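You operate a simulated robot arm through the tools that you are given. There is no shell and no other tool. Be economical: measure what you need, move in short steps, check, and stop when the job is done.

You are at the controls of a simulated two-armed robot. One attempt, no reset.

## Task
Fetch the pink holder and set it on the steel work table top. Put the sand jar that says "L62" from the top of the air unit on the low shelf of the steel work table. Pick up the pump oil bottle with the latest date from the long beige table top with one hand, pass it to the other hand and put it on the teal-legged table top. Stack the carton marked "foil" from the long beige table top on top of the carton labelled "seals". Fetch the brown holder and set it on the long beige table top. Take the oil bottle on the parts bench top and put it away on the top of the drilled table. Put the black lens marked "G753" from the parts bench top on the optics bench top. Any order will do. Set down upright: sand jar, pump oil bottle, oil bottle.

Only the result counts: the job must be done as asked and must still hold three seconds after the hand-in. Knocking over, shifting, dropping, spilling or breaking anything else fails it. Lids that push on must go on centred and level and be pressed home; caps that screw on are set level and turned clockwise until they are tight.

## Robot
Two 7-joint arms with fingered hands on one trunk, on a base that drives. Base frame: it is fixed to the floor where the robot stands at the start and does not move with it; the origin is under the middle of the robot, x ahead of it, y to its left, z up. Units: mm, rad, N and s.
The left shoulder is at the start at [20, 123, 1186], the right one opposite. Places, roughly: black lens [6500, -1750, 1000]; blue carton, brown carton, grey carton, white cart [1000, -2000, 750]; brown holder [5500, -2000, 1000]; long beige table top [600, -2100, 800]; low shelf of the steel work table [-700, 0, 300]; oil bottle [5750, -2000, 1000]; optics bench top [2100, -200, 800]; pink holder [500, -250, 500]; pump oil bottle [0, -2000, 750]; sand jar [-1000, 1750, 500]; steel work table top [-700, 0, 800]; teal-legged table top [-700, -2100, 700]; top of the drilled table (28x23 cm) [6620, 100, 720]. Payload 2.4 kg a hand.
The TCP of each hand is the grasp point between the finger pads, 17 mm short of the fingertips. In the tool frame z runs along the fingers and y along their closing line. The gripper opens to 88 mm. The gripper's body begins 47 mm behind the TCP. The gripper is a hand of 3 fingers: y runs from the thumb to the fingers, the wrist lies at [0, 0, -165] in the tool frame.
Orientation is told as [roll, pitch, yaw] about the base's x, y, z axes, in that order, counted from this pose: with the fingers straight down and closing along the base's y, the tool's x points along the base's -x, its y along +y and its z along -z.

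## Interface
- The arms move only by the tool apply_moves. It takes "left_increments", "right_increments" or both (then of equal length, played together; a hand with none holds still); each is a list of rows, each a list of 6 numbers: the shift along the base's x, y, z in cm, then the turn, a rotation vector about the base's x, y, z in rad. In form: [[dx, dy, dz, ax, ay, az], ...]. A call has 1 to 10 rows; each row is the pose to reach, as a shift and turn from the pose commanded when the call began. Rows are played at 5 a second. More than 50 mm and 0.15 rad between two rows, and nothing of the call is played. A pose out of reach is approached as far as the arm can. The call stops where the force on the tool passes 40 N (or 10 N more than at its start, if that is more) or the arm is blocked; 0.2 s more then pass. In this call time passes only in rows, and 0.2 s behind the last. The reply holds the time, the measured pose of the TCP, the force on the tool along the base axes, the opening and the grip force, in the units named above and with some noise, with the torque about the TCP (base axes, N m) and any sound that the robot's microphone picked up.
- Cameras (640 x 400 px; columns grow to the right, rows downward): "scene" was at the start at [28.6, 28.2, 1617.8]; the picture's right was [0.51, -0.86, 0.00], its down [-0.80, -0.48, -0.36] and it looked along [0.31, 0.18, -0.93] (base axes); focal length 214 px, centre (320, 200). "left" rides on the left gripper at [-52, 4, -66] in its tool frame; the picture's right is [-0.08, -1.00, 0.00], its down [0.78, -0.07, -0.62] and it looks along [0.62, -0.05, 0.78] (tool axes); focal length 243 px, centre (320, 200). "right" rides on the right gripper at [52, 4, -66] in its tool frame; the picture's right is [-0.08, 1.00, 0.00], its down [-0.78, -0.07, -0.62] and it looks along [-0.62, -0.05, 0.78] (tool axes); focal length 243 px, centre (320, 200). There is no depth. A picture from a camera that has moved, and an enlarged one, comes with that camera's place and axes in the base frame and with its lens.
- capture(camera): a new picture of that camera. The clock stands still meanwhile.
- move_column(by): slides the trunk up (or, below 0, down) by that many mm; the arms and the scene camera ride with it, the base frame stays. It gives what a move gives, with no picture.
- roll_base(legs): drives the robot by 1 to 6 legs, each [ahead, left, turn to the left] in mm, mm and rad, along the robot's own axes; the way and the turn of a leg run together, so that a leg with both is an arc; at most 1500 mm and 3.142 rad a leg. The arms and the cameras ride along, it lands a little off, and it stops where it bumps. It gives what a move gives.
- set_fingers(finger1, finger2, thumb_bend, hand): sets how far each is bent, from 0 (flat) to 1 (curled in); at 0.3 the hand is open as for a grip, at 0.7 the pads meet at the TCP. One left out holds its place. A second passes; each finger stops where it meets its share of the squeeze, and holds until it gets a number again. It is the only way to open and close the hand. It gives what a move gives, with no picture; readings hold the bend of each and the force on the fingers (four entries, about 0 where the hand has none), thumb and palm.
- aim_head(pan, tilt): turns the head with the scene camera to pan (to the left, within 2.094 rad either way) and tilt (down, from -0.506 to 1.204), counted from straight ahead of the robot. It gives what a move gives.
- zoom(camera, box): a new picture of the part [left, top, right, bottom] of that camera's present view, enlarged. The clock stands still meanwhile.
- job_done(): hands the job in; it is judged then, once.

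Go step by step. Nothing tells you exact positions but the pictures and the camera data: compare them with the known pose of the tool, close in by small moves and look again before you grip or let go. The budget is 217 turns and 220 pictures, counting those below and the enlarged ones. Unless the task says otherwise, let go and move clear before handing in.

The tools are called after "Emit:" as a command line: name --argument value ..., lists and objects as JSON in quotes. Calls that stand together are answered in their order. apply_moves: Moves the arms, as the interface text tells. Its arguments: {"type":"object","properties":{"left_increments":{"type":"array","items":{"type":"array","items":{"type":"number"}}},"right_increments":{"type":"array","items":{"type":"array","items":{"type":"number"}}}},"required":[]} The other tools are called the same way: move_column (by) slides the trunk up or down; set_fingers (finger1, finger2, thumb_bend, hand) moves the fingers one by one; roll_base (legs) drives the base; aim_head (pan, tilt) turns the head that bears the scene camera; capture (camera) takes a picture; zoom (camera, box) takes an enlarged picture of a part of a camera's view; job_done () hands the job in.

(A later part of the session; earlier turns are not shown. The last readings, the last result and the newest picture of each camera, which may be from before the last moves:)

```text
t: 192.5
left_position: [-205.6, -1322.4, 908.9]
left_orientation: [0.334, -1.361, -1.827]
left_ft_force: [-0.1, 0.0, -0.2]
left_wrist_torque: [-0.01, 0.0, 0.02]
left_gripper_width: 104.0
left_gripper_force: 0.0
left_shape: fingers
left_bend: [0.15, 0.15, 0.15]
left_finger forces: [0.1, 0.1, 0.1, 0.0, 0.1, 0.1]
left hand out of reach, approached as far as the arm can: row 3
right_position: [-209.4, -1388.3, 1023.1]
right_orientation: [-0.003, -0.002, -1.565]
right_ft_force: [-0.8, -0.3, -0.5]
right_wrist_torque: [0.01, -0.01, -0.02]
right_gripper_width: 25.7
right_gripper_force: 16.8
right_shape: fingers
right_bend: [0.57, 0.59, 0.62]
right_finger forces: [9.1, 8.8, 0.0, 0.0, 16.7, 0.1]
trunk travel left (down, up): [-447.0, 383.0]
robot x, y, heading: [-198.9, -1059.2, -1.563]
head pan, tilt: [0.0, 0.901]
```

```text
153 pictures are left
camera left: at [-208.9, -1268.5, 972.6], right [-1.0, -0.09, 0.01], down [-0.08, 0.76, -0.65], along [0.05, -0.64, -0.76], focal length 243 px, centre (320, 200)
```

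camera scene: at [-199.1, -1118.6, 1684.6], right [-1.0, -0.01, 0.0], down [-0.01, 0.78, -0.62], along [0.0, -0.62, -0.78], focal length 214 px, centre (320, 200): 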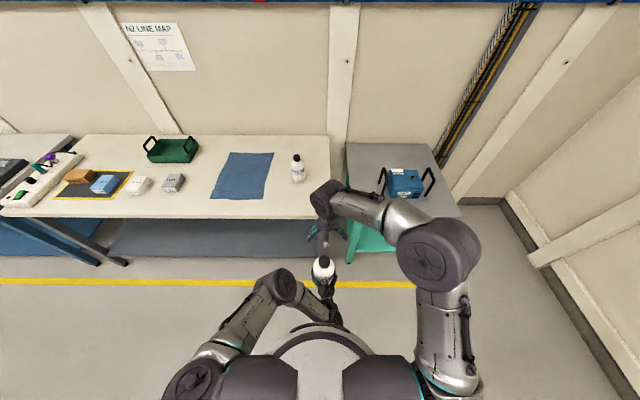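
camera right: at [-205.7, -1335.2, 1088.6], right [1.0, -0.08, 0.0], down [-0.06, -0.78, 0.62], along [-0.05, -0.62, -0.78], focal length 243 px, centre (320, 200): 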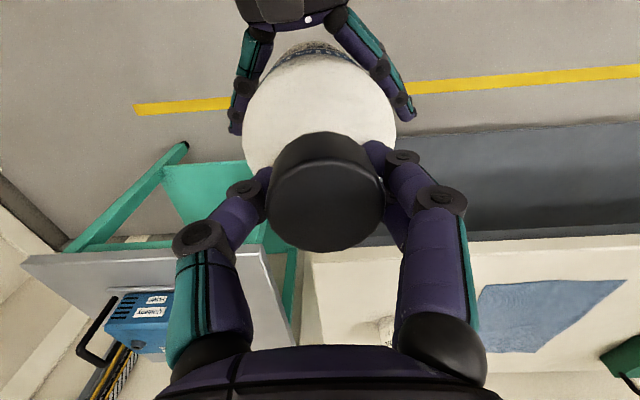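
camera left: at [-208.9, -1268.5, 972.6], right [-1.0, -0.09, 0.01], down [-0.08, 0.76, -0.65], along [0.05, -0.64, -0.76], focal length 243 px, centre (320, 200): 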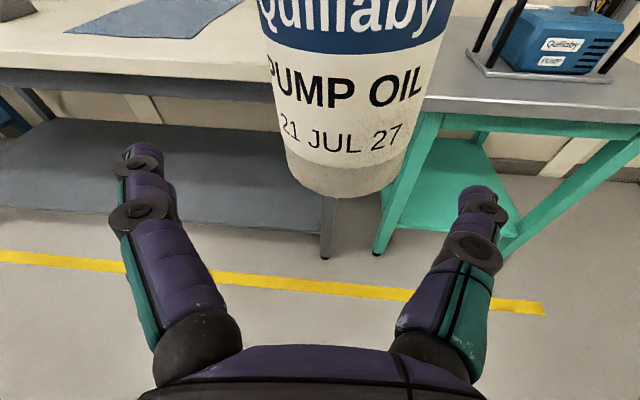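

The right hand holds the bottle upright. I drive to the teal-legged table and look at the spot in front-left of the pump.

Emit:
roll_base --legs '[[0, -240, 0], [400, 0, 0]]'

Emit:
capture --camera "scene"

Emit:
capture --camera "right"

Emit:
capture --camera "left"

```text
t: 196.4
left_position: [-442.9, -1731.0, 908.4]
left_orientation: [0.338, -1.361, -1.826]
left_ft_force: [-0.4, 0.0, 0.0]
left_wrist_torque: [0.02, -0.01, -0.01]
left_gripper_width: 104.3
left_gripper_force: 0.0
left_shape: fingers
left_bend: [0.15, 0.15, 0.15]
left_finger forces: [0.0, 0.0, 0.0, 0.0, 0.0, 0.0]
right_position: [-446.3, -1795.7, 1023.5]
right_orientation: [-0.002, -0.002, -1.561]
right_ft_force: [0.7, -0.5, -0.4]
right_wrist_torque: [0.0, -0.04, 0.03]
right_gripper_width: 25.6
right_gripper_force: 17.3
right_shape: fingers
right_bend: [0.57, 0.59, 0.62]
right_finger forces: [9.1, 8.9, 0.0, 0.0, 16.5, 0.1]
trunk travel left (down, up): [-447.0, 383.0]
robot x, y, heading: [-436.4, -1466.3, -1.561]
head pan, tilt: [0.0, 0.901]
```

```text
152 pictures are left
camera scene: at [-436.4, -1526.4, 1684.6], right [-1.0, -0.01, 0.0], down [-0.01, 0.78, -0.62], along [0.01, -0.62, -0.78], focal length 214 px, centre (320, 200)
```

scene: 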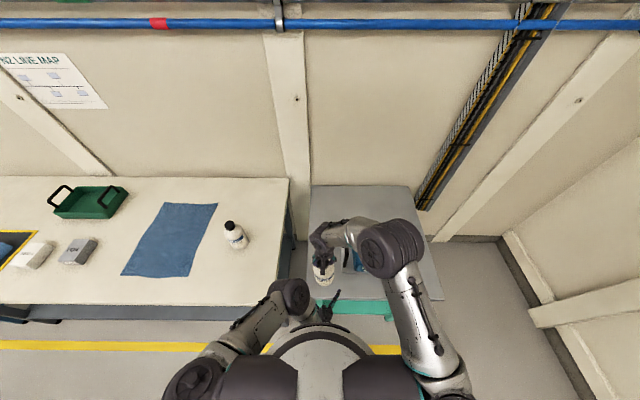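

```text
151 pictures are left
camera right: at [-442.1, -1743.5, 1088.5], right [1.0, -0.08, 0.0], down [-0.06, -0.78, 0.62], along [-0.05, -0.62, -0.78], focal length 243 px, centre (320, 200)
```

right: 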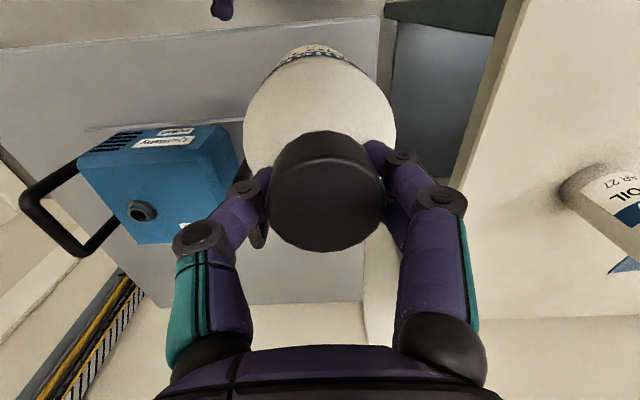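

```text
150 pictures are left
camera left: at [-446.0, -1676.9, 972.5], right [-1.0, -0.09, 0.01], down [-0.08, 0.76, -0.65], along [0.05, -0.64, -0.76], focal length 243 px, centre (320, 200)
```

left: 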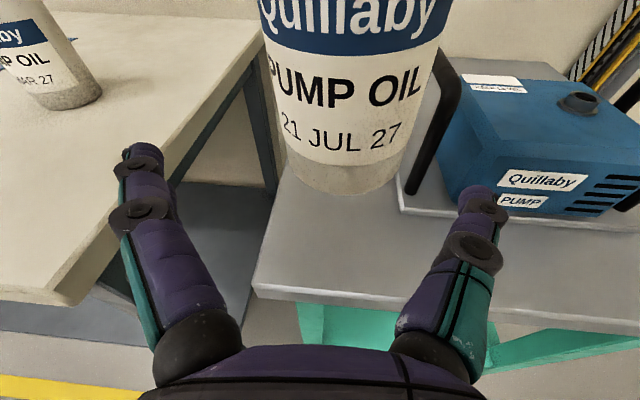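

Spot at about (-440, -1840) is free, clear of the pump's handle. I move the left hand aside and up, then advance and lower.

Emit:
apply_moves --left_increments '[[4, 1, 2, 0, 0, 0], [8, 1, 5, 0, 0, 0], [12, 1, 9, 0, 0, 0], [16, 1, 13, 0, 0, 0], [20, 1, 17, 0, 0, 0]]'

Emit:
roll_base --legs '[[48, 6, 0]]'

Emit:
move_column --by -140

Emit:
capture --camera "left"

Emit:
capture --camera "right"

```text
refused: row 3 steps farther than a row can; nothing moved
```

```text
t: 197.3
left_position: [-435.8, -1780.1, 907.7]
left_orientation: [0.335, -1.361, -1.823]
left_ft_force: [-0.8, -0.1, -0.4]
left_wrist_torque: [-0.02, 0.01, -0.03]
left_gripper_width: 104.2
left_gripper_force: 0.1
left_shape: fingers
left_bend: [0.15, 0.15, 0.15]
left_finger forces: [0.0, 0.0, 0.0, 0.0, 0.0, 0.0]
right_position: [-440.6, -1846.4, 1023.0]
right_orientation: [-0.001, 0.002, -1.562]
right_ft_force: [0.5, -1.8, -4.2]
right_wrist_torque: [-0.08, -0.04, -0.01]
right_gripper_width: 25.9
right_gripper_force: 17.4
right_shape: fingers
right_bend: [0.57, 0.58, 0.63]
right_finger forces: [9.0, 9.2, 0.1, 0.0, 16.5, 0.0]
trunk travel left (down, up): [-447.0, 383.0]
robot x, y, heading: [-432.6, -1519.1, -1.563]
head pan, tilt: [0.0, 0.901]
```

```text
t: 199.0
left_position: [-436.5, -1776.3, 768.3]
left_orientation: [0.343, -1.362, -1.83]
left_ft_force: [0.2, -0.1, 0.4]
left_wrist_torque: [0.04, 0.0, 0.02]
left_gripper_width: 103.8
left_gripper_force: 0.1
left_shape: fingers
left_bend: [0.15, 0.15, 0.15]
left_finger forces: [0.1, 0.0, 0.1, 0.0, 0.1, 0.1]
right_position: [-440.9, -1843.6, 884.6]
right_orientation: [0.0, -0.007, -1.561]
right_ft_force: [-6.9, -5.5, 31.4]
right_wrist_torque: [-0.1, 0.2, 0.06]
right_gripper_width: 25.3
right_gripper_force: 21.6
right_shape: fingers
right_bend: [0.64, 0.66, 0.65]
right_finger forces: [8.6, 9.9, 0.1, 0.1, 25.2, 0.1]
trunk travel left (down, up): [-307.0, 523.0]
robot x, y, heading: [-432.5, -1519.4, -1.564]
head pan, tilt: [0.0, 0.901]
```

```text
149 pictures are left
camera left: at [-440.2, -1723.6, 833.2], right [-1.0, -0.09, 0.01], down [-0.08, 0.76, -0.65], along [0.05, -0.65, -0.76], focal length 243 px, centre (320, 200)
```

left: 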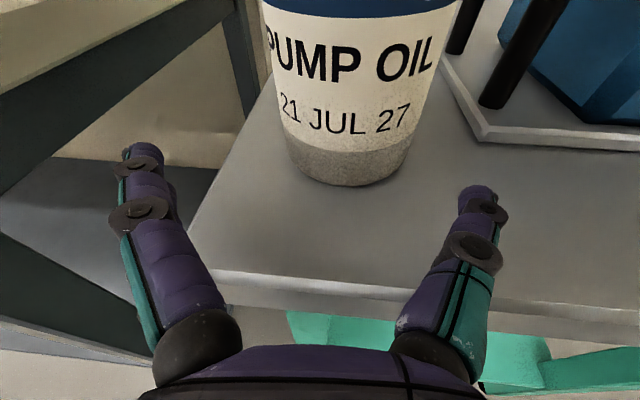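

```text
148 pictures are left
camera right: at [-436.4, -1790.8, 950.0], right [1.0, -0.08, 0.0], down [-0.06, -0.78, 0.63], along [-0.05, -0.62, -0.78], focal length 243 px, centre (320, 200)
```

right: 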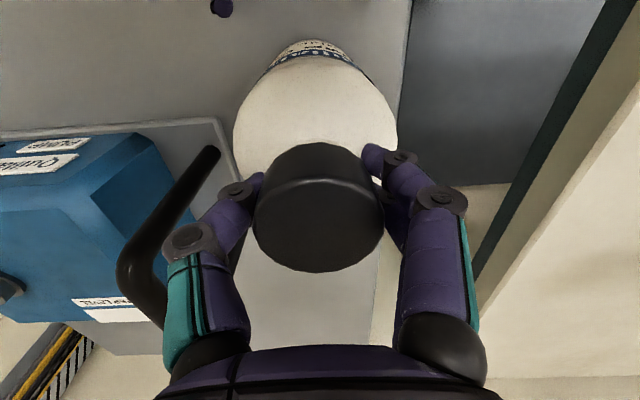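

The bottle is already on the teal table (contact force upward). I relieve slightly, open the right hand partially because of the handle nearby, and check.

Emit:
apply_moves --right_increments '[[0, 0, 0.2, 0, 0, 0]]'

Emit:
set_fingers --hand "right" --finger1 0.48 --finger2 0.48 --thumb_bend 0.48

Emit:
capture --camera "right"

```text
t: 199.4
left_position: [-435.7, -1778.5, 769.5]
left_orientation: [0.342, -1.36, -1.83]
left_ft_force: [0.0, 0.8, -0.2]
left_wrist_torque: [-0.02, 0.0, 0.01]
left_gripper_width: 103.9
left_gripper_force: 0.1
left_shape: fingers
left_bend: [0.15, 0.15, 0.15]
left_finger forces: [0.1, 0.0, 0.0, 0.0, 0.1, 0.1]
right_position: [-439.4, -1842.9, 886.0]
right_orientation: [0.0, -0.003, -1.559]
right_ft_force: [-3.8, -3.9, 21.6]
right_wrist_torque: [-0.06, 0.15, 0.01]
right_gripper_width: 25.4
right_gripper_force: 20.3
right_shape: fingers
right_bend: [0.63, 0.65, 0.65]
right_finger forces: [8.7, 10.0, 0.1, 0.0, 22.3, 0.1]
trunk travel left (down, up): [-307.0, 523.0]
robot x, y, heading: [-430.3, -1515.6, -1.56]
head pan, tilt: [0.0, 0.901]
```

```text
t: 200.4
left_position: [-435.3, -1778.6, 768.1]
left_orientation: [0.339, -1.361, -1.826]
left_ft_force: [0.8, 0.0, 0.2]
left_wrist_torque: [0.01, 0.02, -0.01]
left_gripper_width: 103.9
left_gripper_force: 0.0
left_shape: fingers
left_bend: [0.15, 0.15, 0.15]
left_finger forces: [0.1, 0.0, 0.0, 0.1, 0.1, 0.0]
right_position: [-439.6, -1844.1, 885.3]
right_orientation: [-0.001, -0.003, -1.561]
right_ft_force: [-0.1, -0.8, 0.2]
right_wrist_torque: [-0.01, 0.01, -0.01]
right_gripper_width: 45.1
right_gripper_force: 0.5
right_shape: fingers
right_bend: [0.48, 0.48, 0.47]
right_finger forces: [0.0, 0.0, 0.0, 0.0, 0.4, 0.1]
trunk travel left (down, up): [-307.0, 523.0]
robot x, y, heading: [-430.5, -1516.2, -1.558]
head pan, tilt: [0.0, 0.901]
```

```text
147 pictures are left
camera right: at [-435.6, -1790.6, 951.3], right [1.0, -0.07, 0.0], down [-0.06, -0.78, 0.62], along [-0.05, -0.62, -0.78], focal length 243 px, centre (320, 200)
```

right: 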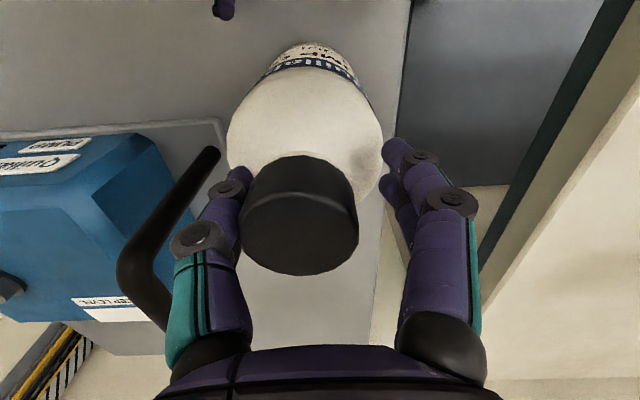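

Emit:
apply_moves --right_increments '[[-0.4, 0, 0.3, 0, 0, 0], [-0.4, 0, 3.5, 0, 0, 0], [-0.3, 0, 7.5, 0, 0, 0], [0, 2, 12, 0, 0, 0]]'

Emit:
capture --camera "right"

Emit:
capture --camera "left"

```text
t: 201.4
left_position: [-436.6, -1777.5, 768.2]
left_orientation: [0.34, -1.362, -1.828]
left_ft_force: [0.3, -0.1, -0.5]
left_wrist_torque: [-0.01, 0.0, 0.0]
left_gripper_width: 104.1
left_gripper_force: 0.0
left_shape: fingers
left_bend: [0.15, 0.15, 0.15]
left_finger forces: [0.0, 0.0, 0.1, 0.1, 0.0, 0.0]
right_position: [-441.2, -1822.1, 1005.8]
right_orientation: [0.002, 0.001, -1.561]
right_ft_force: [-0.2, 0.2, 0.2]
right_wrist_torque: [0.01, 0.0, 0.03]
right_gripper_width: 44.6
right_gripper_force: 0.2
right_shape: fingers
right_bend: [0.48, 0.48, 0.48]
right_finger forces: [0.0, 0.1, 0.0, 0.1, 0.0, 0.0]
trunk travel left (down, up): [-307.0, 523.0]
robot x, y, heading: [-430.3, -1523.3, -1.563]
head pan, tilt: [0.0, 0.901]
```

```text
146 pictures are left
camera right: at [-436.7, -1769.4, 1071.5], right [1.0, -0.07, 0.0], down [-0.06, -0.78, 0.62], along [-0.05, -0.62, -0.78], focal length 243 px, centre (320, 200)
```

right: 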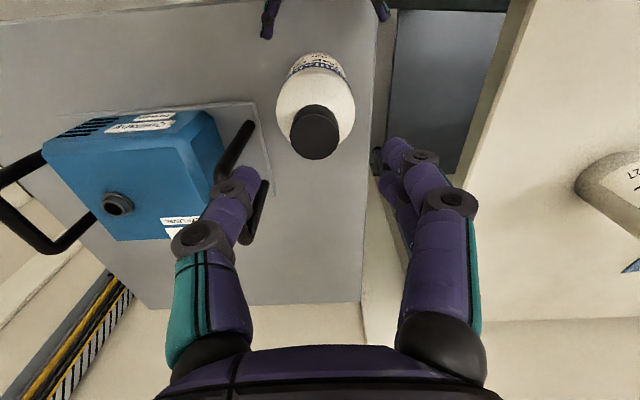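

```text
145 pictures are left
camera left: at [-439.6, -1723.8, 832.7], right [-1.0, -0.09, 0.01], down [-0.08, 0.76, -0.65], along [0.05, -0.64, -0.76], focal length 243 px, centre (320, 200)
```

left: 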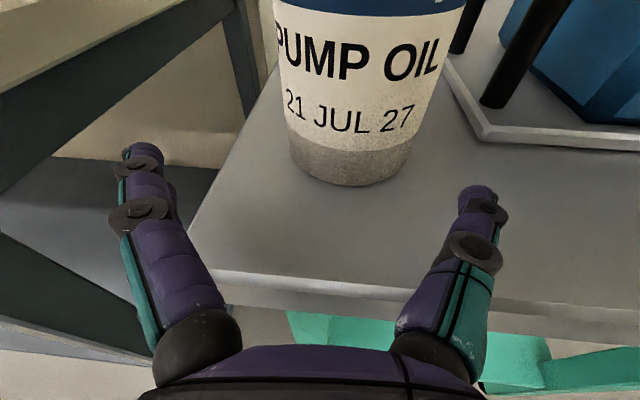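

The pump bottle stands upright on the teal table. I back off, raise, tuck the left hand sideways, and drive along to the cartons.

Emit:
roll_base --legs '[[-200, 0, 0]]'

Emit:
move_column --by 200

Emit:
apply_moves --left_increments '[[4, 0, 1, 0, 0, 0], [8, 0, 2, 0, 0, 0], [12, 0, 3, 0, 0, 0], [16, 0, 4, 0, 0, 0], [20, 0, 5, 0, 0, 0]]'

Emit:
roll_base --legs '[[0, 1150, 0], [220, 0, 0]]'

Emit:
capture --camera "scene"

Emit:
capture --camera "right"

```text
t: 203.0
left_position: [-439.4, -1577.7, 769.1]
left_orientation: [0.341, -1.36, -1.831]
left_ft_force: [0.0, 0.5, 0.0]
left_wrist_torque: [-0.03, 0.0, -0.03]
left_gripper_width: 104.2
left_gripper_force: 0.0
left_shape: fingers
left_bend: [0.15, 0.15, 0.15]
left_finger forces: [0.0, 0.0, 0.1, 0.1, 0.1, 0.0]
right_position: [-443.4, -1621.7, 1005.0]
right_orientation: [-0.001, -0.005, -1.563]
right_ft_force: [0.3, -0.3, -0.4]
right_wrist_torque: [-0.01, 0.01, 0.01]
right_gripper_width: 44.5
right_gripper_force: 0.0
right_shape: fingers
right_bend: [0.48, 0.48, 0.48]
right_finger forces: [0.1, 0.1, 0.1, 0.1, 0.1, 0.0]
trunk travel left (down, up): [-307.0, 523.0]
robot x, y, heading: [-431.4, -1312.6, -1.562]
head pan, tilt: [0.0, 0.901]
```

```text
t: 205.2
left_position: [-437.1, -1577.5, 968.4]
left_orientation: [0.337, -1.361, -1.83]
left_ft_force: [-0.2, -0.7, -0.7]
left_wrist_torque: [-0.01, 0.0, -0.01]
left_gripper_width: 104.2
left_gripper_force: 0.1
left_shape: fingers
left_bend: [0.15, 0.15, 0.15]
left_finger forces: [0.1, 0.0, 0.0, 0.0, 0.0, 0.0]
right_position: [-443.6, -1622.7, 1205.5]
right_orientation: [-0.004, -0.002, -1.565]
right_ft_force: [0.0, 0.3, -0.7]
right_wrist_torque: [-0.02, 0.01, 0.01]
right_gripper_width: 44.3
right_gripper_force: 0.1
right_shape: fingers
right_bend: [0.48, 0.48, 0.48]
right_finger forces: [0.0, 0.1, 0.0, 0.0, 0.0, 0.0]
trunk travel left (down, up): [-507.0, 323.0]
robot x, y, heading: [-430.9, -1316.5, -1.565]
head pan, tilt: [0.0, 0.901]
```

```text
t: 206.4
left_position: [-237.2, -1589.3, 1014.0]
left_orientation: [0.337, -1.359, -1.829]
left_ft_force: [0.4, -0.1, -0.9]
left_wrist_torque: [0.03, 0.01, 0.03]
left_gripper_width: 104.1
left_gripper_force: 0.1
left_shape: fingers
left_bend: [0.15, 0.15, 0.15]
left_finger forces: [0.0, 0.0, 0.0, 0.0, 0.0, 0.1]
left hand out of reach, approached as far as the arm can: row 1, 2, 3, 4, 5
right_position: [-442.6, -1622.7, 1206.6]
right_orientation: [-0.002, -0.001, -1.566]
right_ft_force: [-0.6, -0.5, -0.4]
right_wrist_torque: [-0.02, -0.01, 0.01]
right_gripper_width: 44.3
right_gripper_force: 0.1
right_shape: fingers
right_bend: [0.48, 0.48, 0.48]
right_finger forces: [0.0, 0.0, 0.1, 0.0, 0.1, 0.1]
trunk travel left (down, up): [-507.0, 323.0]
robot x, y, heading: [-435.5, -1317.6, -1.565]
head pan, tilt: [0.0, 0.901]
```

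```text
t: 213.6
left_position: [898.7, -1808.2, 1013.1]
left_orientation: [0.339, -1.359, -1.84]
left_ft_force: [-0.3, -0.5, 0.2]
left_wrist_torque: [-0.03, -0.01, 0.0]
left_gripper_width: 104.2
left_gripper_force: 0.1
left_shape: fingers
left_bend: [0.15, 0.15, 0.15]
left_finger forces: [0.0, 0.0, 0.0, 0.0, 0.1, 0.0]
right_position: [693.2, -1838.2, 1206.0]
right_orientation: [-0.001, -0.003, -1.578]
right_ft_force: [0.3, 0.6, -0.9]
right_wrist_torque: [0.02, -0.01, -0.01]
right_gripper_width: 44.6
right_gripper_force: 0.0
right_shape: fingers
right_bend: [0.48, 0.48, 0.48]
right_finger forces: [0.0, 0.0, 0.1, 0.0, 0.0, 0.0]
trunk travel left (down, up): [-507.0, 323.0]
robot x, y, heading: [705.6, -1536.8, -1.58]
head pan, tilt: [0.0, 0.901]
stopped in leg 2: the robot was blocked; the commanded pose is now the measured one
```

```text
144 pictures are left
camera scene: at [708.5, -1588.2, 1744.7], right [-1.0, 0.01, 0.0], down [0.01, 0.78, -0.62], along [-0.01, -0.62, -0.78], focal length 214 px, centre (320, 200)
```

scene: 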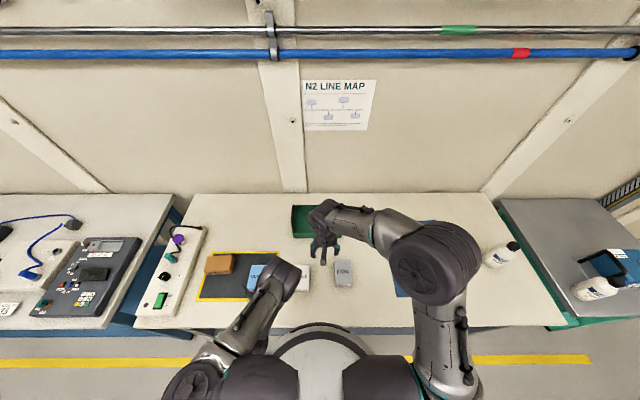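

```text
143 pictures are left
camera right: at [698.3, -1785.6, 1271.1], right [1.0, -0.09, 0.0], down [-0.07, -0.78, 0.62], along [-0.06, -0.62, -0.78], focal length 243 px, centre (320, 200)
```

right: 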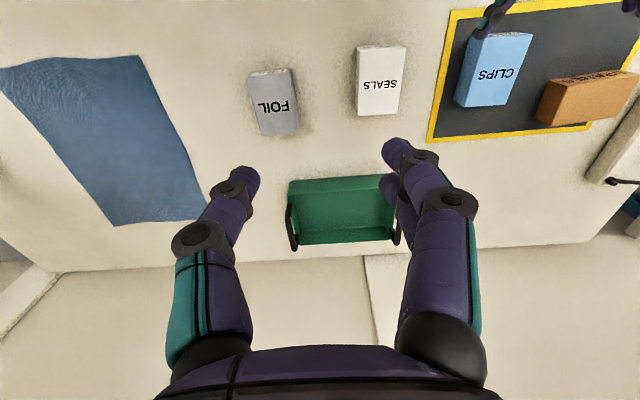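

I can see FOIL (≈(607,-1907)) and SEALS (≈(786,-1890)) clearly. I move the right hand over FOIL, open it, and lower the trunk.

Emit:
apply_moves --right_increments '[[-3, -2.4, -3, 0, 0, 0], [-6, -4.8, -6, 0, 0, 0], [-8.6, -6.5, -8, 0, 0, 0]]'

Emit:
set_fingers --hand "right" --finger1 0.15 --finger2 0.15 --thumb_bend 0.15

Emit:
move_column --by -110

Emit:
capture --camera "right"

```text
t: 214.4
left_position: [898.9, -1810.5, 1013.3]
left_orientation: [0.339, -1.359, -1.843]
left_ft_force: [0.7, -1.1, -0.5]
left_wrist_torque: [0.03, 0.01, 0.03]
left_gripper_width: 104.4
left_gripper_force: 0.0
left_shape: fingers
left_bend: [0.15, 0.15, 0.15]
left_finger forces: [0.1, 0.0, 0.0, 0.0, 0.1, 0.0]
right_position: [606.0, -1904.1, 1124.7]
right_orientation: [-0.002, -0.003, -1.577]
right_ft_force: [0.9, -0.1, -0.7]
right_wrist_torque: [-0.02, -0.01, 0.01]
right_gripper_width: 44.6
right_gripper_force: 0.2
right_shape: fingers
right_bend: [0.48, 0.48, 0.48]
right_finger forces: [0.0, 0.0, 0.1, 0.0, 0.0, 0.1]
trunk travel left (down, up): [-507.0, 323.0]
robot x, y, heading: [706.2, -1536.1, -1.577]
head pan, tilt: [0.0, 0.901]
```

```text
t: 215.4
left_position: [898.9, -1809.4, 1013.3]
left_orientation: [0.338, -1.359, -1.84]
left_ft_force: [1.0, -0.4, 0.1]
left_wrist_torque: [0.01, 0.0, 0.01]
left_gripper_width: 104.0
left_gripper_force: 0.1
left_shape: fingers
left_bend: [0.15, 0.15, 0.15]
left_finger forces: [0.0, 0.1, 0.0, 0.0, 0.1, 0.0]
right_position: [608.6, -1903.8, 1124.6]
right_orientation: [-0.001, -0.001, -1.577]
right_ft_force: [0.2, 0.5, -0.7]
right_wrist_torque: [0.0, -0.01, 0.0]
right_gripper_width: 103.8
right_gripper_force: 0.1
right_shape: fingers
right_bend: [0.15, 0.15, 0.15]
right_finger forces: [0.0, 0.0, 0.0, 0.1, 0.0, 0.1]
trunk travel left (down, up): [-507.0, 323.0]
robot x, y, heading: [709.1, -1535.8, -1.58]
head pan, tilt: [0.0, 0.901]
```

```text
t: 216.8
left_position: [899.0, -1809.3, 903.7]
left_orientation: [0.338, -1.36, -1.843]
left_ft_force: [-0.2, -1.2, 0.2]
left_wrist_torque: [-0.02, -0.01, 0.02]
left_gripper_width: 104.1
left_gripper_force: 0.2
left_shape: fingers
left_bend: [0.15, 0.15, 0.15]
left_finger forces: [0.0, 0.0, 0.0, 0.0, 0.1, 0.0]
right_position: [608.2, -1903.0, 1015.0]
right_orientation: [0.001, -0.001, -1.577]
right_ft_force: [0.2, 0.4, -1.1]
right_wrist_torque: [0.02, 0.01, 0.01]
right_gripper_width: 104.0
right_gripper_force: 0.1
right_shape: fingers
right_bend: [0.15, 0.15, 0.15]
right_finger forces: [0.1, 0.0, 0.0, 0.1, 0.0, 0.0]
trunk travel left (down, up): [-397.0, 433.0]
robot x, y, heading: [708.6, -1531.5, -1.575]
head pan, tilt: [0.0, 0.901]
```

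```text
142 pictures are left
camera right: at [612.7, -1850.5, 1080.6], right [1.0, -0.09, 0.0], down [-0.07, -0.78, 0.62], along [-0.06, -0.62, -0.78], focal length 243 px, centre (320, 200)
```

right: 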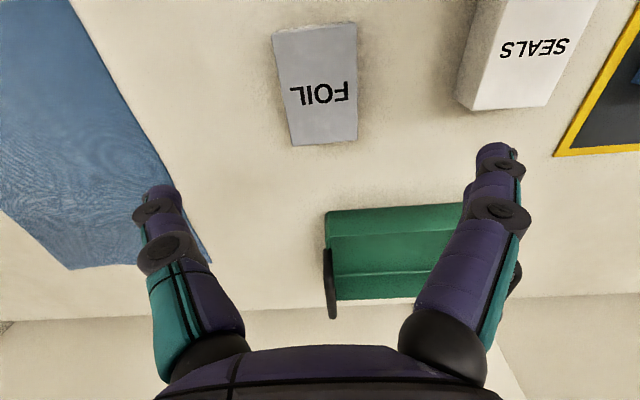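

FOIL centre (607,-1910), top ≈850, 68 mm wide. Descending and gripping.

Emit:
apply_moves --right_increments '[[-0.1, -0.4, -4.5, 0, 0, 0], [-0.1, -0.7, -9, 0, 0, 0], [-0.1, -0.7, -13.5, 0, 0, 0], [-0.1, -0.7, -17, 0, 0, 0]]'

Emit:
capture --camera "right"

```text
t: 217.8
left_position: [898.8, -1809.3, 904.5]
left_orientation: [0.339, -1.359, -1.842]
left_ft_force: [1.2, -0.3, -0.7]
left_wrist_torque: [-0.02, 0.0, 0.02]
left_gripper_width: 104.4
left_gripper_force: 0.0
left_shape: fingers
left_bend: [0.15, 0.15, 0.15]
left_finger forces: [0.0, 0.0, 0.1, 0.0, 0.0, 0.0]
right_position: [605.9, -1910.5, 841.6]
right_orientation: [0.0, -0.002, -1.579]
right_ft_force: [0.7, 0.0, -0.2]
right_wrist_torque: [-0.01, 0.02, 0.0]
right_gripper_width: 104.0
right_gripper_force: 0.1
right_shape: fingers
right_bend: [0.15, 0.15, 0.15]
right_finger forces: [0.1, 0.0, 0.0, 0.1, 0.0, 0.0]
trunk travel left (down, up): [-397.0, 433.0]
robot x, y, heading: [707.5, -1534.0, -1.58]
head pan, tilt: [0.0, 0.901]
```

```text
141 pictures are left
camera right: at [611.8, -1857.9, 908.0], right [1.0, -0.09, 0.0], down [-0.07, -0.78, 0.62], along [-0.06, -0.62, -0.78], focal length 243 px, centre (320, 200)
```

right: 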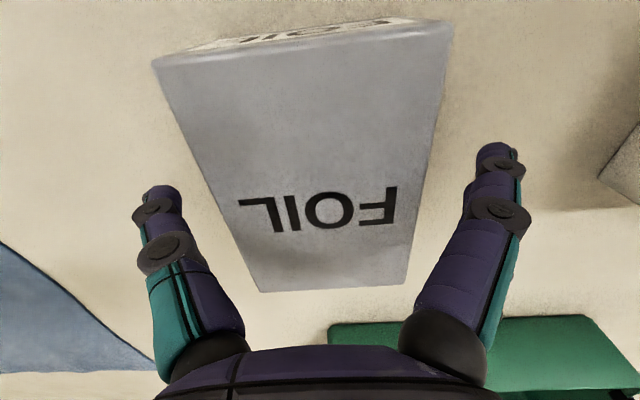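

Emit:
apply_moves --right_increments '[[0.1, 0, -1.4, 0, 0, 0]]'

Emit:
set_fingers --hand "right" --finger1 0.75 --finger2 0.75 --thumb_bend 0.75

Emit:
apply_moves --right_increments '[[0, 0, 4, 0, 0, 0], [0, 0, 8, 0, 0, 0], [0, 0, 12, 0, 0, 0]]'

Emit:
capture --camera "right"

```text
t: 218.2
left_position: [898.7, -1809.7, 904.7]
left_orientation: [0.337, -1.361, -1.841]
left_ft_force: [-0.1, 0.5, -0.3]
left_wrist_torque: [0.02, 0.0, -0.03]
left_gripper_width: 103.8
left_gripper_force: 0.0
left_shape: fingers
left_bend: [0.15, 0.15, 0.15]
left_finger forces: [0.0, 0.0, 0.0, 0.0, 0.1, 0.1]
right_position: [607.9, -1911.2, 830.0]
right_orientation: [0.001, -0.002, -1.578]
right_ft_force: [-0.5, -0.4, -0.7]
right_wrist_torque: [-0.02, 0.0, -0.01]
right_gripper_width: 103.8
right_gripper_force: 0.0
right_shape: fingers
right_bend: [0.15, 0.15, 0.15]
right_finger forces: [0.0, 0.0, 0.0, 0.1, 0.1, 0.1]
trunk travel left (down, up): [-397.0, 433.0]
robot x, y, heading: [708.0, -1533.1, -1.577]
head pan, tilt: [0.0, 0.901]
```

```text
t: 219.2
left_position: [899.5, -1808.7, 905.1]
left_orientation: [0.338, -1.359, -1.84]
left_ft_force: [-0.2, -0.3, -0.4]
left_wrist_torque: [0.03, -0.04, 0.01]
left_gripper_width: 104.1
left_gripper_force: 0.0
left_shape: fingers
left_bend: [0.15, 0.15, 0.15]
left_finger forces: [0.0, 0.0, 0.0, 0.1, 0.1, 0.0]
right_position: [607.8, -1912.3, 830.7]
right_orientation: [-0.001, -0.002, -1.578]
right_ft_force: [0.6, -0.4, -0.1]
right_wrist_torque: [-0.03, 0.04, -0.05]
right_gripper_width: 61.9
right_gripper_force: 24.6
right_shape: fingers
right_bend: [0.56, 0.57, 0.58]
right_finger forces: [12.7, 12.0, 0.1, 0.0, 24.7, 0.0]
trunk travel left (down, up): [-397.0, 433.0]
robot x, y, heading: [709.9, -1535.1, -1.583]
head pan, tilt: [0.0, 0.901]
```

```text
t: 220.0
left_position: [899.0, -1808.7, 904.2]
left_orientation: [0.337, -1.358, -1.843]
left_ft_force: [0.4, 0.5, -0.2]
left_wrist_torque: [-0.01, -0.01, 0.0]
left_gripper_width: 104.1
left_gripper_force: 0.1
left_shape: fingers
left_bend: [0.15, 0.15, 0.15]
left_finger forces: [0.1, 0.0, 0.0, 0.1, 0.1, 0.0]
right_position: [607.1, -1909.6, 950.6]
right_orientation: [0.0, -0.003, -1.578]
right_ft_force: [1.1, 0.3, -0.8]
right_wrist_torque: [0.01, 0.0, -0.02]
right_gripper_width: 61.5
right_gripper_force: 23.3
right_shape: fingers
right_bend: [0.56, 0.58, 0.58]
right_finger forces: [11.9, 11.3, 0.0, 0.0, 23.1, 0.0]
trunk travel left (down, up): [-397.0, 433.0]
robot x, y, heading: [713.2, -1535.0, -1.58]
head pan, tilt: [0.0, 0.901]
```

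```text
140 pictures are left
camera right: at [611.4, -1857.7, 1015.9], right [1.0, -0.09, 0.0], down [-0.07, -0.78, 0.62], along [-0.06, -0.62, -0.78], focal length 243 px, centre (320, 200)
```

right: 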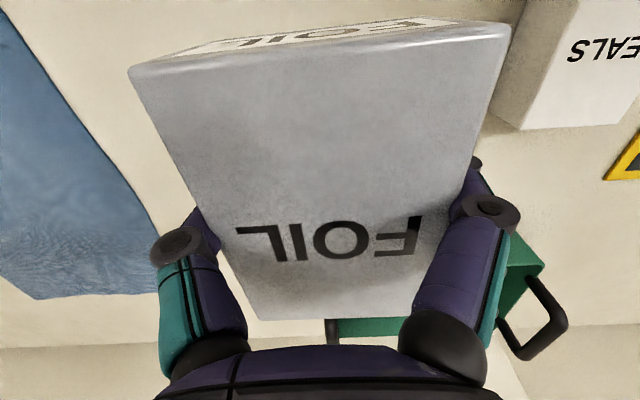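

FOIL is lifted level. I raise the left hand for clearance and shift the base left so FOIL comes over SEALS (centre ≈(785,-1891)).

Emit:
apply_moves --left_increments '[[0, 0, 4, 0, 0, 0], [0, 0, 8, 0, 0, 0], [0, 0, 12, 0, 0, 0]]'

Emit:
roll_base --legs '[[-10, 175, 0.01]]'

Emit:
capture --camera "right"

Emit:
capture --camera "left"

```text
t: 220.8
left_position: [896.7, -1830.0, 995.4]
left_orientation: [0.343, -1.359, -1.846]
left_ft_force: [-0.2, -0.2, 0.0]
left_wrist_torque: [0.01, 0.0, -0.01]
left_gripper_width: 104.1
left_gripper_force: 0.1
left_shape: fingers
left_bend: [0.15, 0.15, 0.15]
left_finger forces: [0.1, 0.0, 0.1, 0.1, 0.0, 0.1]
left hand out of reach, approached as far as the arm can: row 1, 2, 3
right_position: [605.9, -1911.7, 948.6]
right_orientation: [0.001, -0.002, -1.579]
right_ft_force: [0.4, -0.1, -1.5]
right_wrist_torque: [0.0, 0.02, -0.01]
right_gripper_width: 61.5
right_gripper_force: 23.3
right_shape: fingers
right_bend: [0.56, 0.58, 0.58]
right_finger forces: [11.9, 11.3, 0.0, 0.0, 23.1, 0.0]
trunk travel left (down, up): [-397.0, 433.0]
robot x, y, heading: [709.3, -1533.1, -1.578]
head pan, tilt: [0.0, 0.901]
```

```text
t: 222.3
left_position: [1077.1, -1819.7, 995.6]
left_orientation: [0.335, -1.362, -1.83]
left_ft_force: [0.7, -0.1, -0.7]
left_wrist_torque: [-0.02, 0.01, -0.02]
left_gripper_width: 104.1
left_gripper_force: 0.1
left_shape: fingers
left_bend: [0.15, 0.15, 0.15]
left_finger forces: [0.1, 0.0, 0.1, 0.0, 0.1, 0.0]
right_position: [786.6, -1902.1, 949.1]
right_orientation: [-0.002, -0.001, -1.571]
right_ft_force: [-0.2, -0.2, -1.4]
right_wrist_torque: [-0.02, 0.02, 0.01]
right_gripper_width: 61.8
right_gripper_force: 23.1
right_shape: fingers
right_bend: [0.56, 0.58, 0.58]
right_finger forces: [12.0, 11.4, 0.1, 0.0, 23.1, 0.0]
trunk travel left (down, up): [-397.0, 433.0]
robot x, y, heading: [882.4, -1523.5, -1.571]
head pan, tilt: [0.0, 0.901]
```

```text
139 pictures are left
camera right: at [791.5, -1849.6, 1015.5], right [1.0, -0.08, 0.0], down [-0.07, -0.78, 0.62], along [-0.05, -0.62, -0.78], focal length 243 px, centre (320, 200)
```

right: 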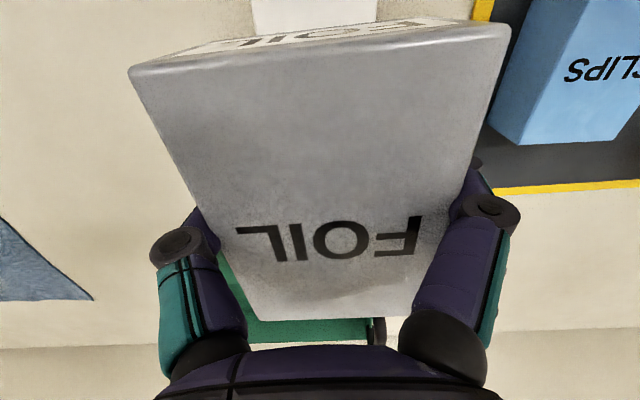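

```text
138 pictures are left
camera left: at [1073.3, -1766.0, 1059.1], right [-1.0, -0.08, 0.01], down [-0.07, 0.76, -0.65], along [0.04, -0.64, -0.76], focal length 243 px, centre (320, 200)
```

left: 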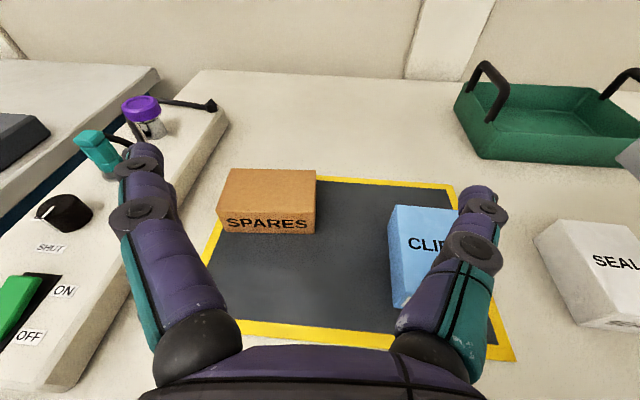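

Emit:
zoom --camera "scene" --box '[280, 230, 440, 330]'

```text
4.00 times, centred on (360, 280) of scene
camera zoom: at [887.1, -1580.5, 1634.6], right [-1.0, 0.0, 0.0], down [0.0, 0.78, -0.62], along [0.0, -0.62, -0.78], focal length 858 px, centre (160, -120)
```

zoom: 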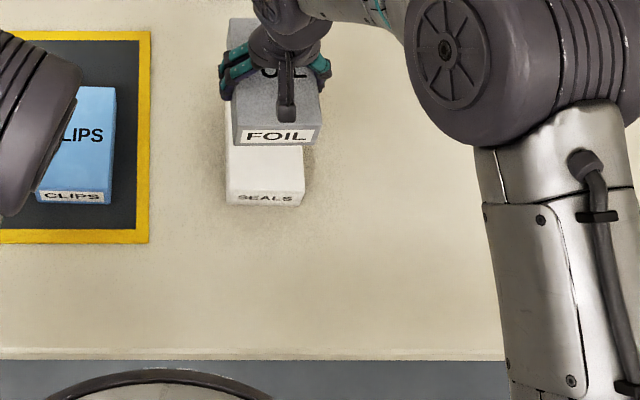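

Relative to SEALS, FOIL needs +11 mm in y and -3 mm in x. I correct and descend close.

Emit:
apply_moves --right_increments '[[-0.3, 1.1, -2, 0, 0, 0], [-0.3, 1.1, -5, 0, 0, 0]]'

Emit:
zoom --camera "scene" --box '[280, 230, 440, 330]'

```text
t: 222.9
left_position: [1075.4, -1819.3, 995.2]
left_orientation: [0.34, -1.359, -1.836]
left_ft_force: [-1.1, -0.6, 0.7]
left_wrist_torque: [0.03, -0.01, 0.01]
left_gripper_width: 104.2
left_gripper_force: 0.1
left_shape: fingers
left_bend: [0.15, 0.15, 0.15]
left_finger forces: [0.0, 0.0, 0.0, 0.1, 0.0, 0.1]
right_position: [785.7, -1890.6, 899.8]
right_orientation: [-0.003, -0.003, -1.569]
right_ft_force: [0.8, -0.2, -1.0]
right_wrist_torque: [0.03, 0.04, 0.01]
right_gripper_width: 62.0
right_gripper_force: 23.5
right_shape: fingers
right_bend: [0.56, 0.58, 0.58]
right_finger forces: [11.8, 11.2, 0.0, 0.0, 23.2, 0.0]
trunk travel left (down, up): [-397.0, 433.0]
robot x, y, heading: [883.0, -1520.5, -1.57]
head pan, tilt: [0.0, 0.901]
```

```text
4.00 times, centred on (360, 280) of scene
camera zoom: at [885.2, -1580.9, 1634.6], right [-1.0, 0.0, 0.0], down [0.0, 0.78, -0.62], along [0.0, -0.62, -0.78], focal length 858 px, centre (160, -120)
```

zoom: 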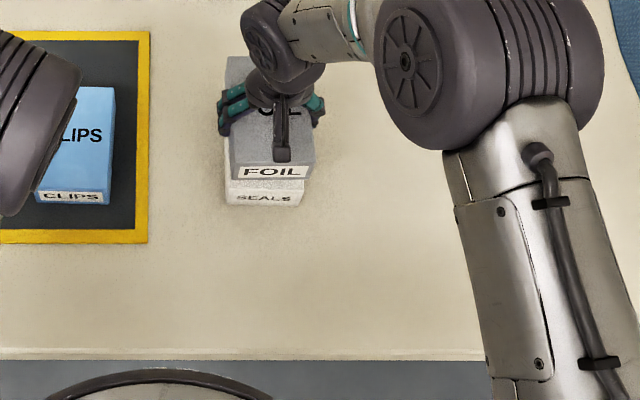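

Aligned. Lowering onto SEALS in small steps.

Emit:
apply_moves --right_increments '[[0, 0, -0.8, 0, 0, 0], [0, 0, -1.5, 0, 0, 0]]'

Emit:
apply_moves --right_increments '[[0, 0, -0.4, 0, 0, 0], [0, 0, -0.8, 0, 0, 0]]'

```text
t: 223.5
left_position: [1075.9, -1820.2, 994.8]
left_orientation: [0.34, -1.36, -1.836]
left_ft_force: [0.5, -0.7, 0.7]
left_wrist_torque: [-0.02, 0.03, -0.01]
left_gripper_width: 104.0
left_gripper_force: 0.0
left_shape: fingers
left_bend: [0.15, 0.15, 0.15]
left_finger forces: [0.0, 0.0, 0.1, 0.0, 0.0, 0.0]
right_position: [783.4, -1891.3, 884.3]
right_orientation: [-0.001, -0.001, -1.572]
right_ft_force: [0.7, -0.7, -1.1]
right_wrist_torque: [0.02, 0.0, 0.01]
right_gripper_width: 61.5
right_gripper_force: 22.9
right_shape: fingers
right_bend: [0.56, 0.58, 0.58]
right_finger forces: [11.9, 11.2, 0.0, 0.1, 23.1, 0.1]
trunk travel left (down, up): [-397.0, 433.0]
robot x, y, heading: [886.6, -1523.8, -1.572]
head pan, tilt: [0.0, 0.901]
```

```text
t: 224.1
left_position: [1075.6, -1819.8, 995.0]
left_orientation: [0.339, -1.36, -1.836]
left_ft_force: [0.9, -0.2, 0.3]
left_wrist_torque: [0.0, 0.03, -0.01]
left_gripper_width: 104.2
left_gripper_force: 0.0
left_shape: fingers
left_bend: [0.15, 0.15, 0.15]
left_finger forces: [0.0, 0.0, 0.1, 0.0, 0.0, 0.0]
right_position: [784.2, -1892.0, 877.3]
right_orientation: [0.001, -0.003, -1.572]
right_ft_force: [0.3, 0.4, -1.3]
right_wrist_torque: [-0.01, 0.0, 0.0]
right_gripper_width: 61.5
right_gripper_force: 23.2
right_shape: fingers
right_bend: [0.56, 0.58, 0.58]
right_finger forces: [11.9, 11.3, 0.0, 0.0, 23.1, 0.0]
trunk travel left (down, up): [-397.0, 433.0]
robot x, y, heading: [882.9, -1523.3, -1.574]
head pan, tilt: [0.0, 0.901]
```

Emit:
apply_moves --right_increments '[[0, 0, -0.3, 0, 0, 0], [0, 0, -0.6, 0, 0, 0]]'

Emit:
zoom --camera "scene" --box '[310, 250, 390, 300]'

```text
t: 224.7
left_position: [1075.8, -1818.4, 994.6]
left_orientation: [0.341, -1.361, -1.836]
left_ft_force: [-0.7, -0.2, -0.7]
left_wrist_torque: [0.01, -0.04, -0.04]
left_gripper_width: 104.2
left_gripper_force: 0.2
left_shape: fingers
left_bend: [0.15, 0.15, 0.15]
left_finger forces: [0.1, 0.0, 0.0, 0.1, 0.0, 0.1]
right_position: [783.9, -1891.6, 871.9]
right_orientation: [0.001, -0.004, -1.57]
right_ft_force: [0.2, -0.3, 17.2]
right_wrist_torque: [0.0, 0.13, -0.01]
right_gripper_width: 61.9
right_gripper_force: 22.9
right_shape: fingers
right_bend: [0.58, 0.59, 0.59]
right_finger forces: [11.7, 11.1, 0.0, 0.0, 21.7, 0.0]
trunk travel left (down, up): [-397.0, 433.0]
robot x, y, heading: [882.2, -1524.1, -1.567]
head pan, tilt: [0.0, 0.901]
```

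```text
8.00 times, centred on (350, 275) of scene
camera zoom: at [885.9, -1579.2, 1634.9], right [-1.0, 0.0, 0.0], down [0.0, 0.78, -0.62], along [0.0, -0.62, -0.78], focal length 1716 px, centre (80, -400)
```

zoom: 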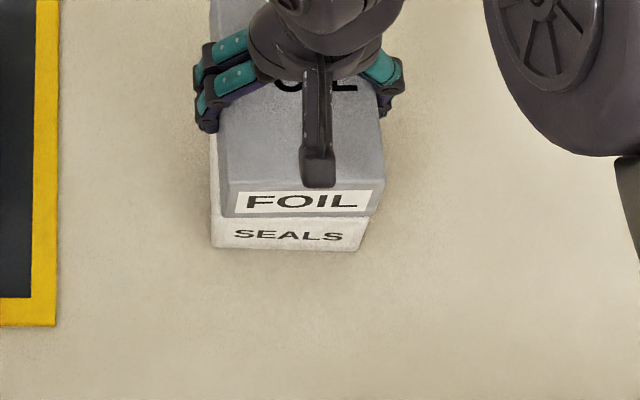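

Contact made, well stacked. Release and rise.

Emit:
set_fingers --hand "right" --finger1 0.45 --finger2 0.45 --thumb_bend 0.45

Emit:
set_fingers --hand "right" --finger1 0.2 --finger2 0.2 --thumb_bend 0.2

Emit:
apply_moves --right_increments '[[0, 0, 3, 0, 0, 0], [0, 0, 7, 0, 0, 0], [0, 0, 11, 0, 0, 0], [0, 0, 15, 0, 0, 0]]'

Emit:
capture --camera "right"

```text
t: 225.7
left_position: [1076.0, -1818.3, 994.9]
left_orientation: [0.335, -1.361, -1.833]
left_ft_force: [-0.2, -0.3, 0.0]
left_wrist_torque: [0.01, -0.03, 0.03]
left_gripper_width: 104.2
left_gripper_force: 0.1
left_shape: fingers
left_bend: [0.15, 0.15, 0.15]
left_finger forces: [0.0, 0.0, 0.0, 0.0, 0.0, 0.0]
right_position: [785.3, -1890.9, 871.1]
right_orientation: [-0.002, -0.003, -1.572]
right_ft_force: [7.0, -2.0, 21.6]
right_wrist_torque: [0.02, -0.28, -0.01]
right_gripper_width: 67.5
right_gripper_force: 13.0
right_shape: fingers
right_bend: [0.44, 0.44, 0.44]
right_finger forces: [8.9, 9.2, 0.1, 0.0, 8.1, 0.1]
trunk travel left (down, up): [-397.0, 433.0]
robot x, y, heading: [886.5, -1529.1, -1.569]
head pan, tilt: [0.0, 0.901]
```

```text
t: 226.7
left_position: [1075.2, -1820.1, 994.9]
left_orientation: [0.34, -1.359, -1.837]
left_ft_force: [-0.4, 0.6, -1.0]
left_wrist_torque: [0.01, -0.01, -0.03]
left_gripper_width: 103.8
left_gripper_force: 0.1
left_shape: fingers
left_bend: [0.15, 0.15, 0.15]
left_finger forces: [0.1, 0.0, 0.0, 0.0, 0.0, 0.1]
right_position: [784.4, -1890.7, 870.4]
right_orientation: [-0.001, -0.003, -1.572]
right_ft_force: [0.2, -0.5, 0.1]
right_wrist_torque: [-0.04, -0.02, 0.04]
right_gripper_width: 98.6
right_gripper_force: 0.3
right_shape: fingers
right_bend: [0.2, 0.2, 0.2]
right_finger forces: [0.0, 0.0, 0.1, 0.0, 0.2, 0.0]
trunk travel left (down, up): [-397.0, 433.0]
robot x, y, heading: [884.7, -1523.9, -1.569]
head pan, tilt: [0.0, 0.901]
```

```text
t: 227.7
left_position: [1076.7, -1818.7, 996.5]
left_orientation: [0.343, -1.363, -1.834]
left_ft_force: [0.0, -0.1, -0.6]
left_wrist_torque: [0.02, 0.0, 0.01]
left_gripper_width: 104.1
left_gripper_force: 0.1
left_shape: fingers
left_bend: [0.15, 0.15, 0.15]
left_finger forces: [0.1, 0.1, 0.0, 0.0, 0.0, 0.0]
right_position: [783.4, -1892.2, 1020.5]
right_orientation: [0.0, -0.002, -1.572]
right_ft_force: [-0.6, -0.3, -0.2]
right_wrist_torque: [0.02, 0.02, 0.03]
right_gripper_width: 98.4
right_gripper_force: 0.0
right_shape: fingers
right_bend: [0.2, 0.2, 0.2]
right_finger forces: [0.0, 0.0, 0.1, 0.0, 0.1, 0.0]
trunk travel left (down, up): [-397.0, 433.0]
robot x, y, heading: [882.7, -1527.9, -1.571]
head pan, tilt: [0.0, 0.901]
```

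```text
134 pictures are left
camera right: at [787.7, -1839.1, 1086.4], right [1.0, -0.08, 0.0], down [-0.07, -0.78, 0.62], along [-0.05, -0.62, -0.78], focal length 243 px, centre (320, 200)
```

right: 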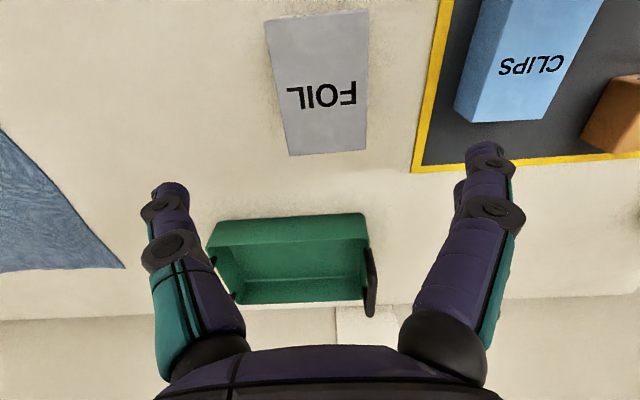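

The stack is good. Now the long drive along the aisle to the parts bench.

Emit:
roll_base --legs '[[-430, 0, 0], [0, 0, 1.571], [1500, 0, 0], [1400, 0, 0]]'

Emit:
aim_head --pan -0.3 --tilt 0.5

Emit:
capture --camera "scene"

```text
t: 248.0
left_position: [4108.4, -825.4, 994.1]
left_orientation: [0.34, -1.359, -0.237]
left_ft_force: [0.5, -1.0, 1.0]
left_wrist_torque: [-0.01, -0.01, -0.03]
left_gripper_width: 104.0
left_gripper_force: 0.0
left_shape: fingers
left_bend: [0.15, 0.15, 0.15]
left_finger forces: [0.0, 0.1, 0.0, 0.0, 0.1, 0.1]
right_position: [4191.1, -1116.4, 1020.2]
right_orientation: [0.001, -0.003, 0.027]
right_ft_force: [-0.1, -0.3, 0.8]
right_wrist_torque: [-0.01, 0.02, 0.03]
right_gripper_width: 98.3
right_gripper_force: 0.0
right_shape: fingers
right_bend: [0.2, 0.2, 0.2]
right_finger forces: [0.0, 0.0, 0.0, 0.0, 0.0, 0.0]
trunk travel left (down, up): [-397.0, 433.0]
robot x, y, heading: [3816.1, -1024.0, 0.032]
head pan, tilt: [0.0, 0.901]
```

```text
t: 248.8
left_position: [4107.4, -825.3, 995.9]
left_orientation: [0.341, -1.359, -0.237]
left_ft_force: [-0.2, 0.5, -0.3]
left_wrist_torque: [0.0, 0.01, 0.01]
left_gripper_width: 104.3
left_gripper_force: 0.0
left_shape: fingers
left_bend: [0.15, 0.15, 0.15]
left_finger forces: [0.1, 0.0, 0.1, 0.0, 0.0, 0.0]
right_position: [4189.7, -1116.5, 1019.8]
right_orientation: [0.002, -0.002, 0.028]
right_ft_force: [-0.3, 0.5, -0.1]
right_wrist_torque: [0.01, -0.02, 0.01]
right_gripper_width: 98.6
right_gripper_force: 0.0
right_shape: fingers
right_bend: [0.2, 0.2, 0.2]
right_finger forces: [0.0, 0.0, 0.0, 0.0, 0.0, 0.0]
trunk travel left (down, up): [-397.0, 433.0]
robot x, y, heading: [3819.6, -1021.5, 0.029]
head pan, tilt: [-0.3, 0.499]
```

```text
133 pictures are left
camera scene: at [3886.1, -1049.8, 1668.4], right [-0.27, -0.96, 0.0], down [-0.46, 0.13, -0.88], along [0.85, -0.24, -0.48], focal length 214 px, centre (320, 200)
```

scene: 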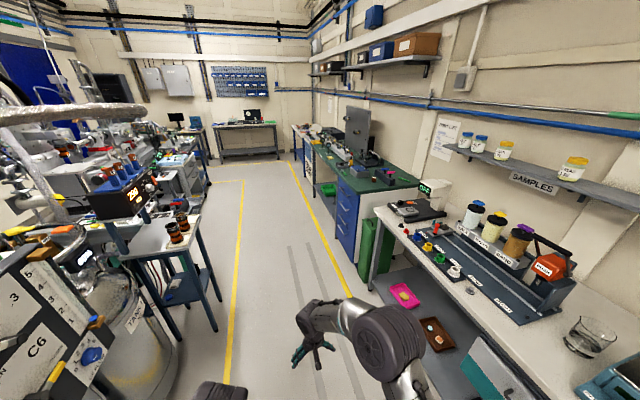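

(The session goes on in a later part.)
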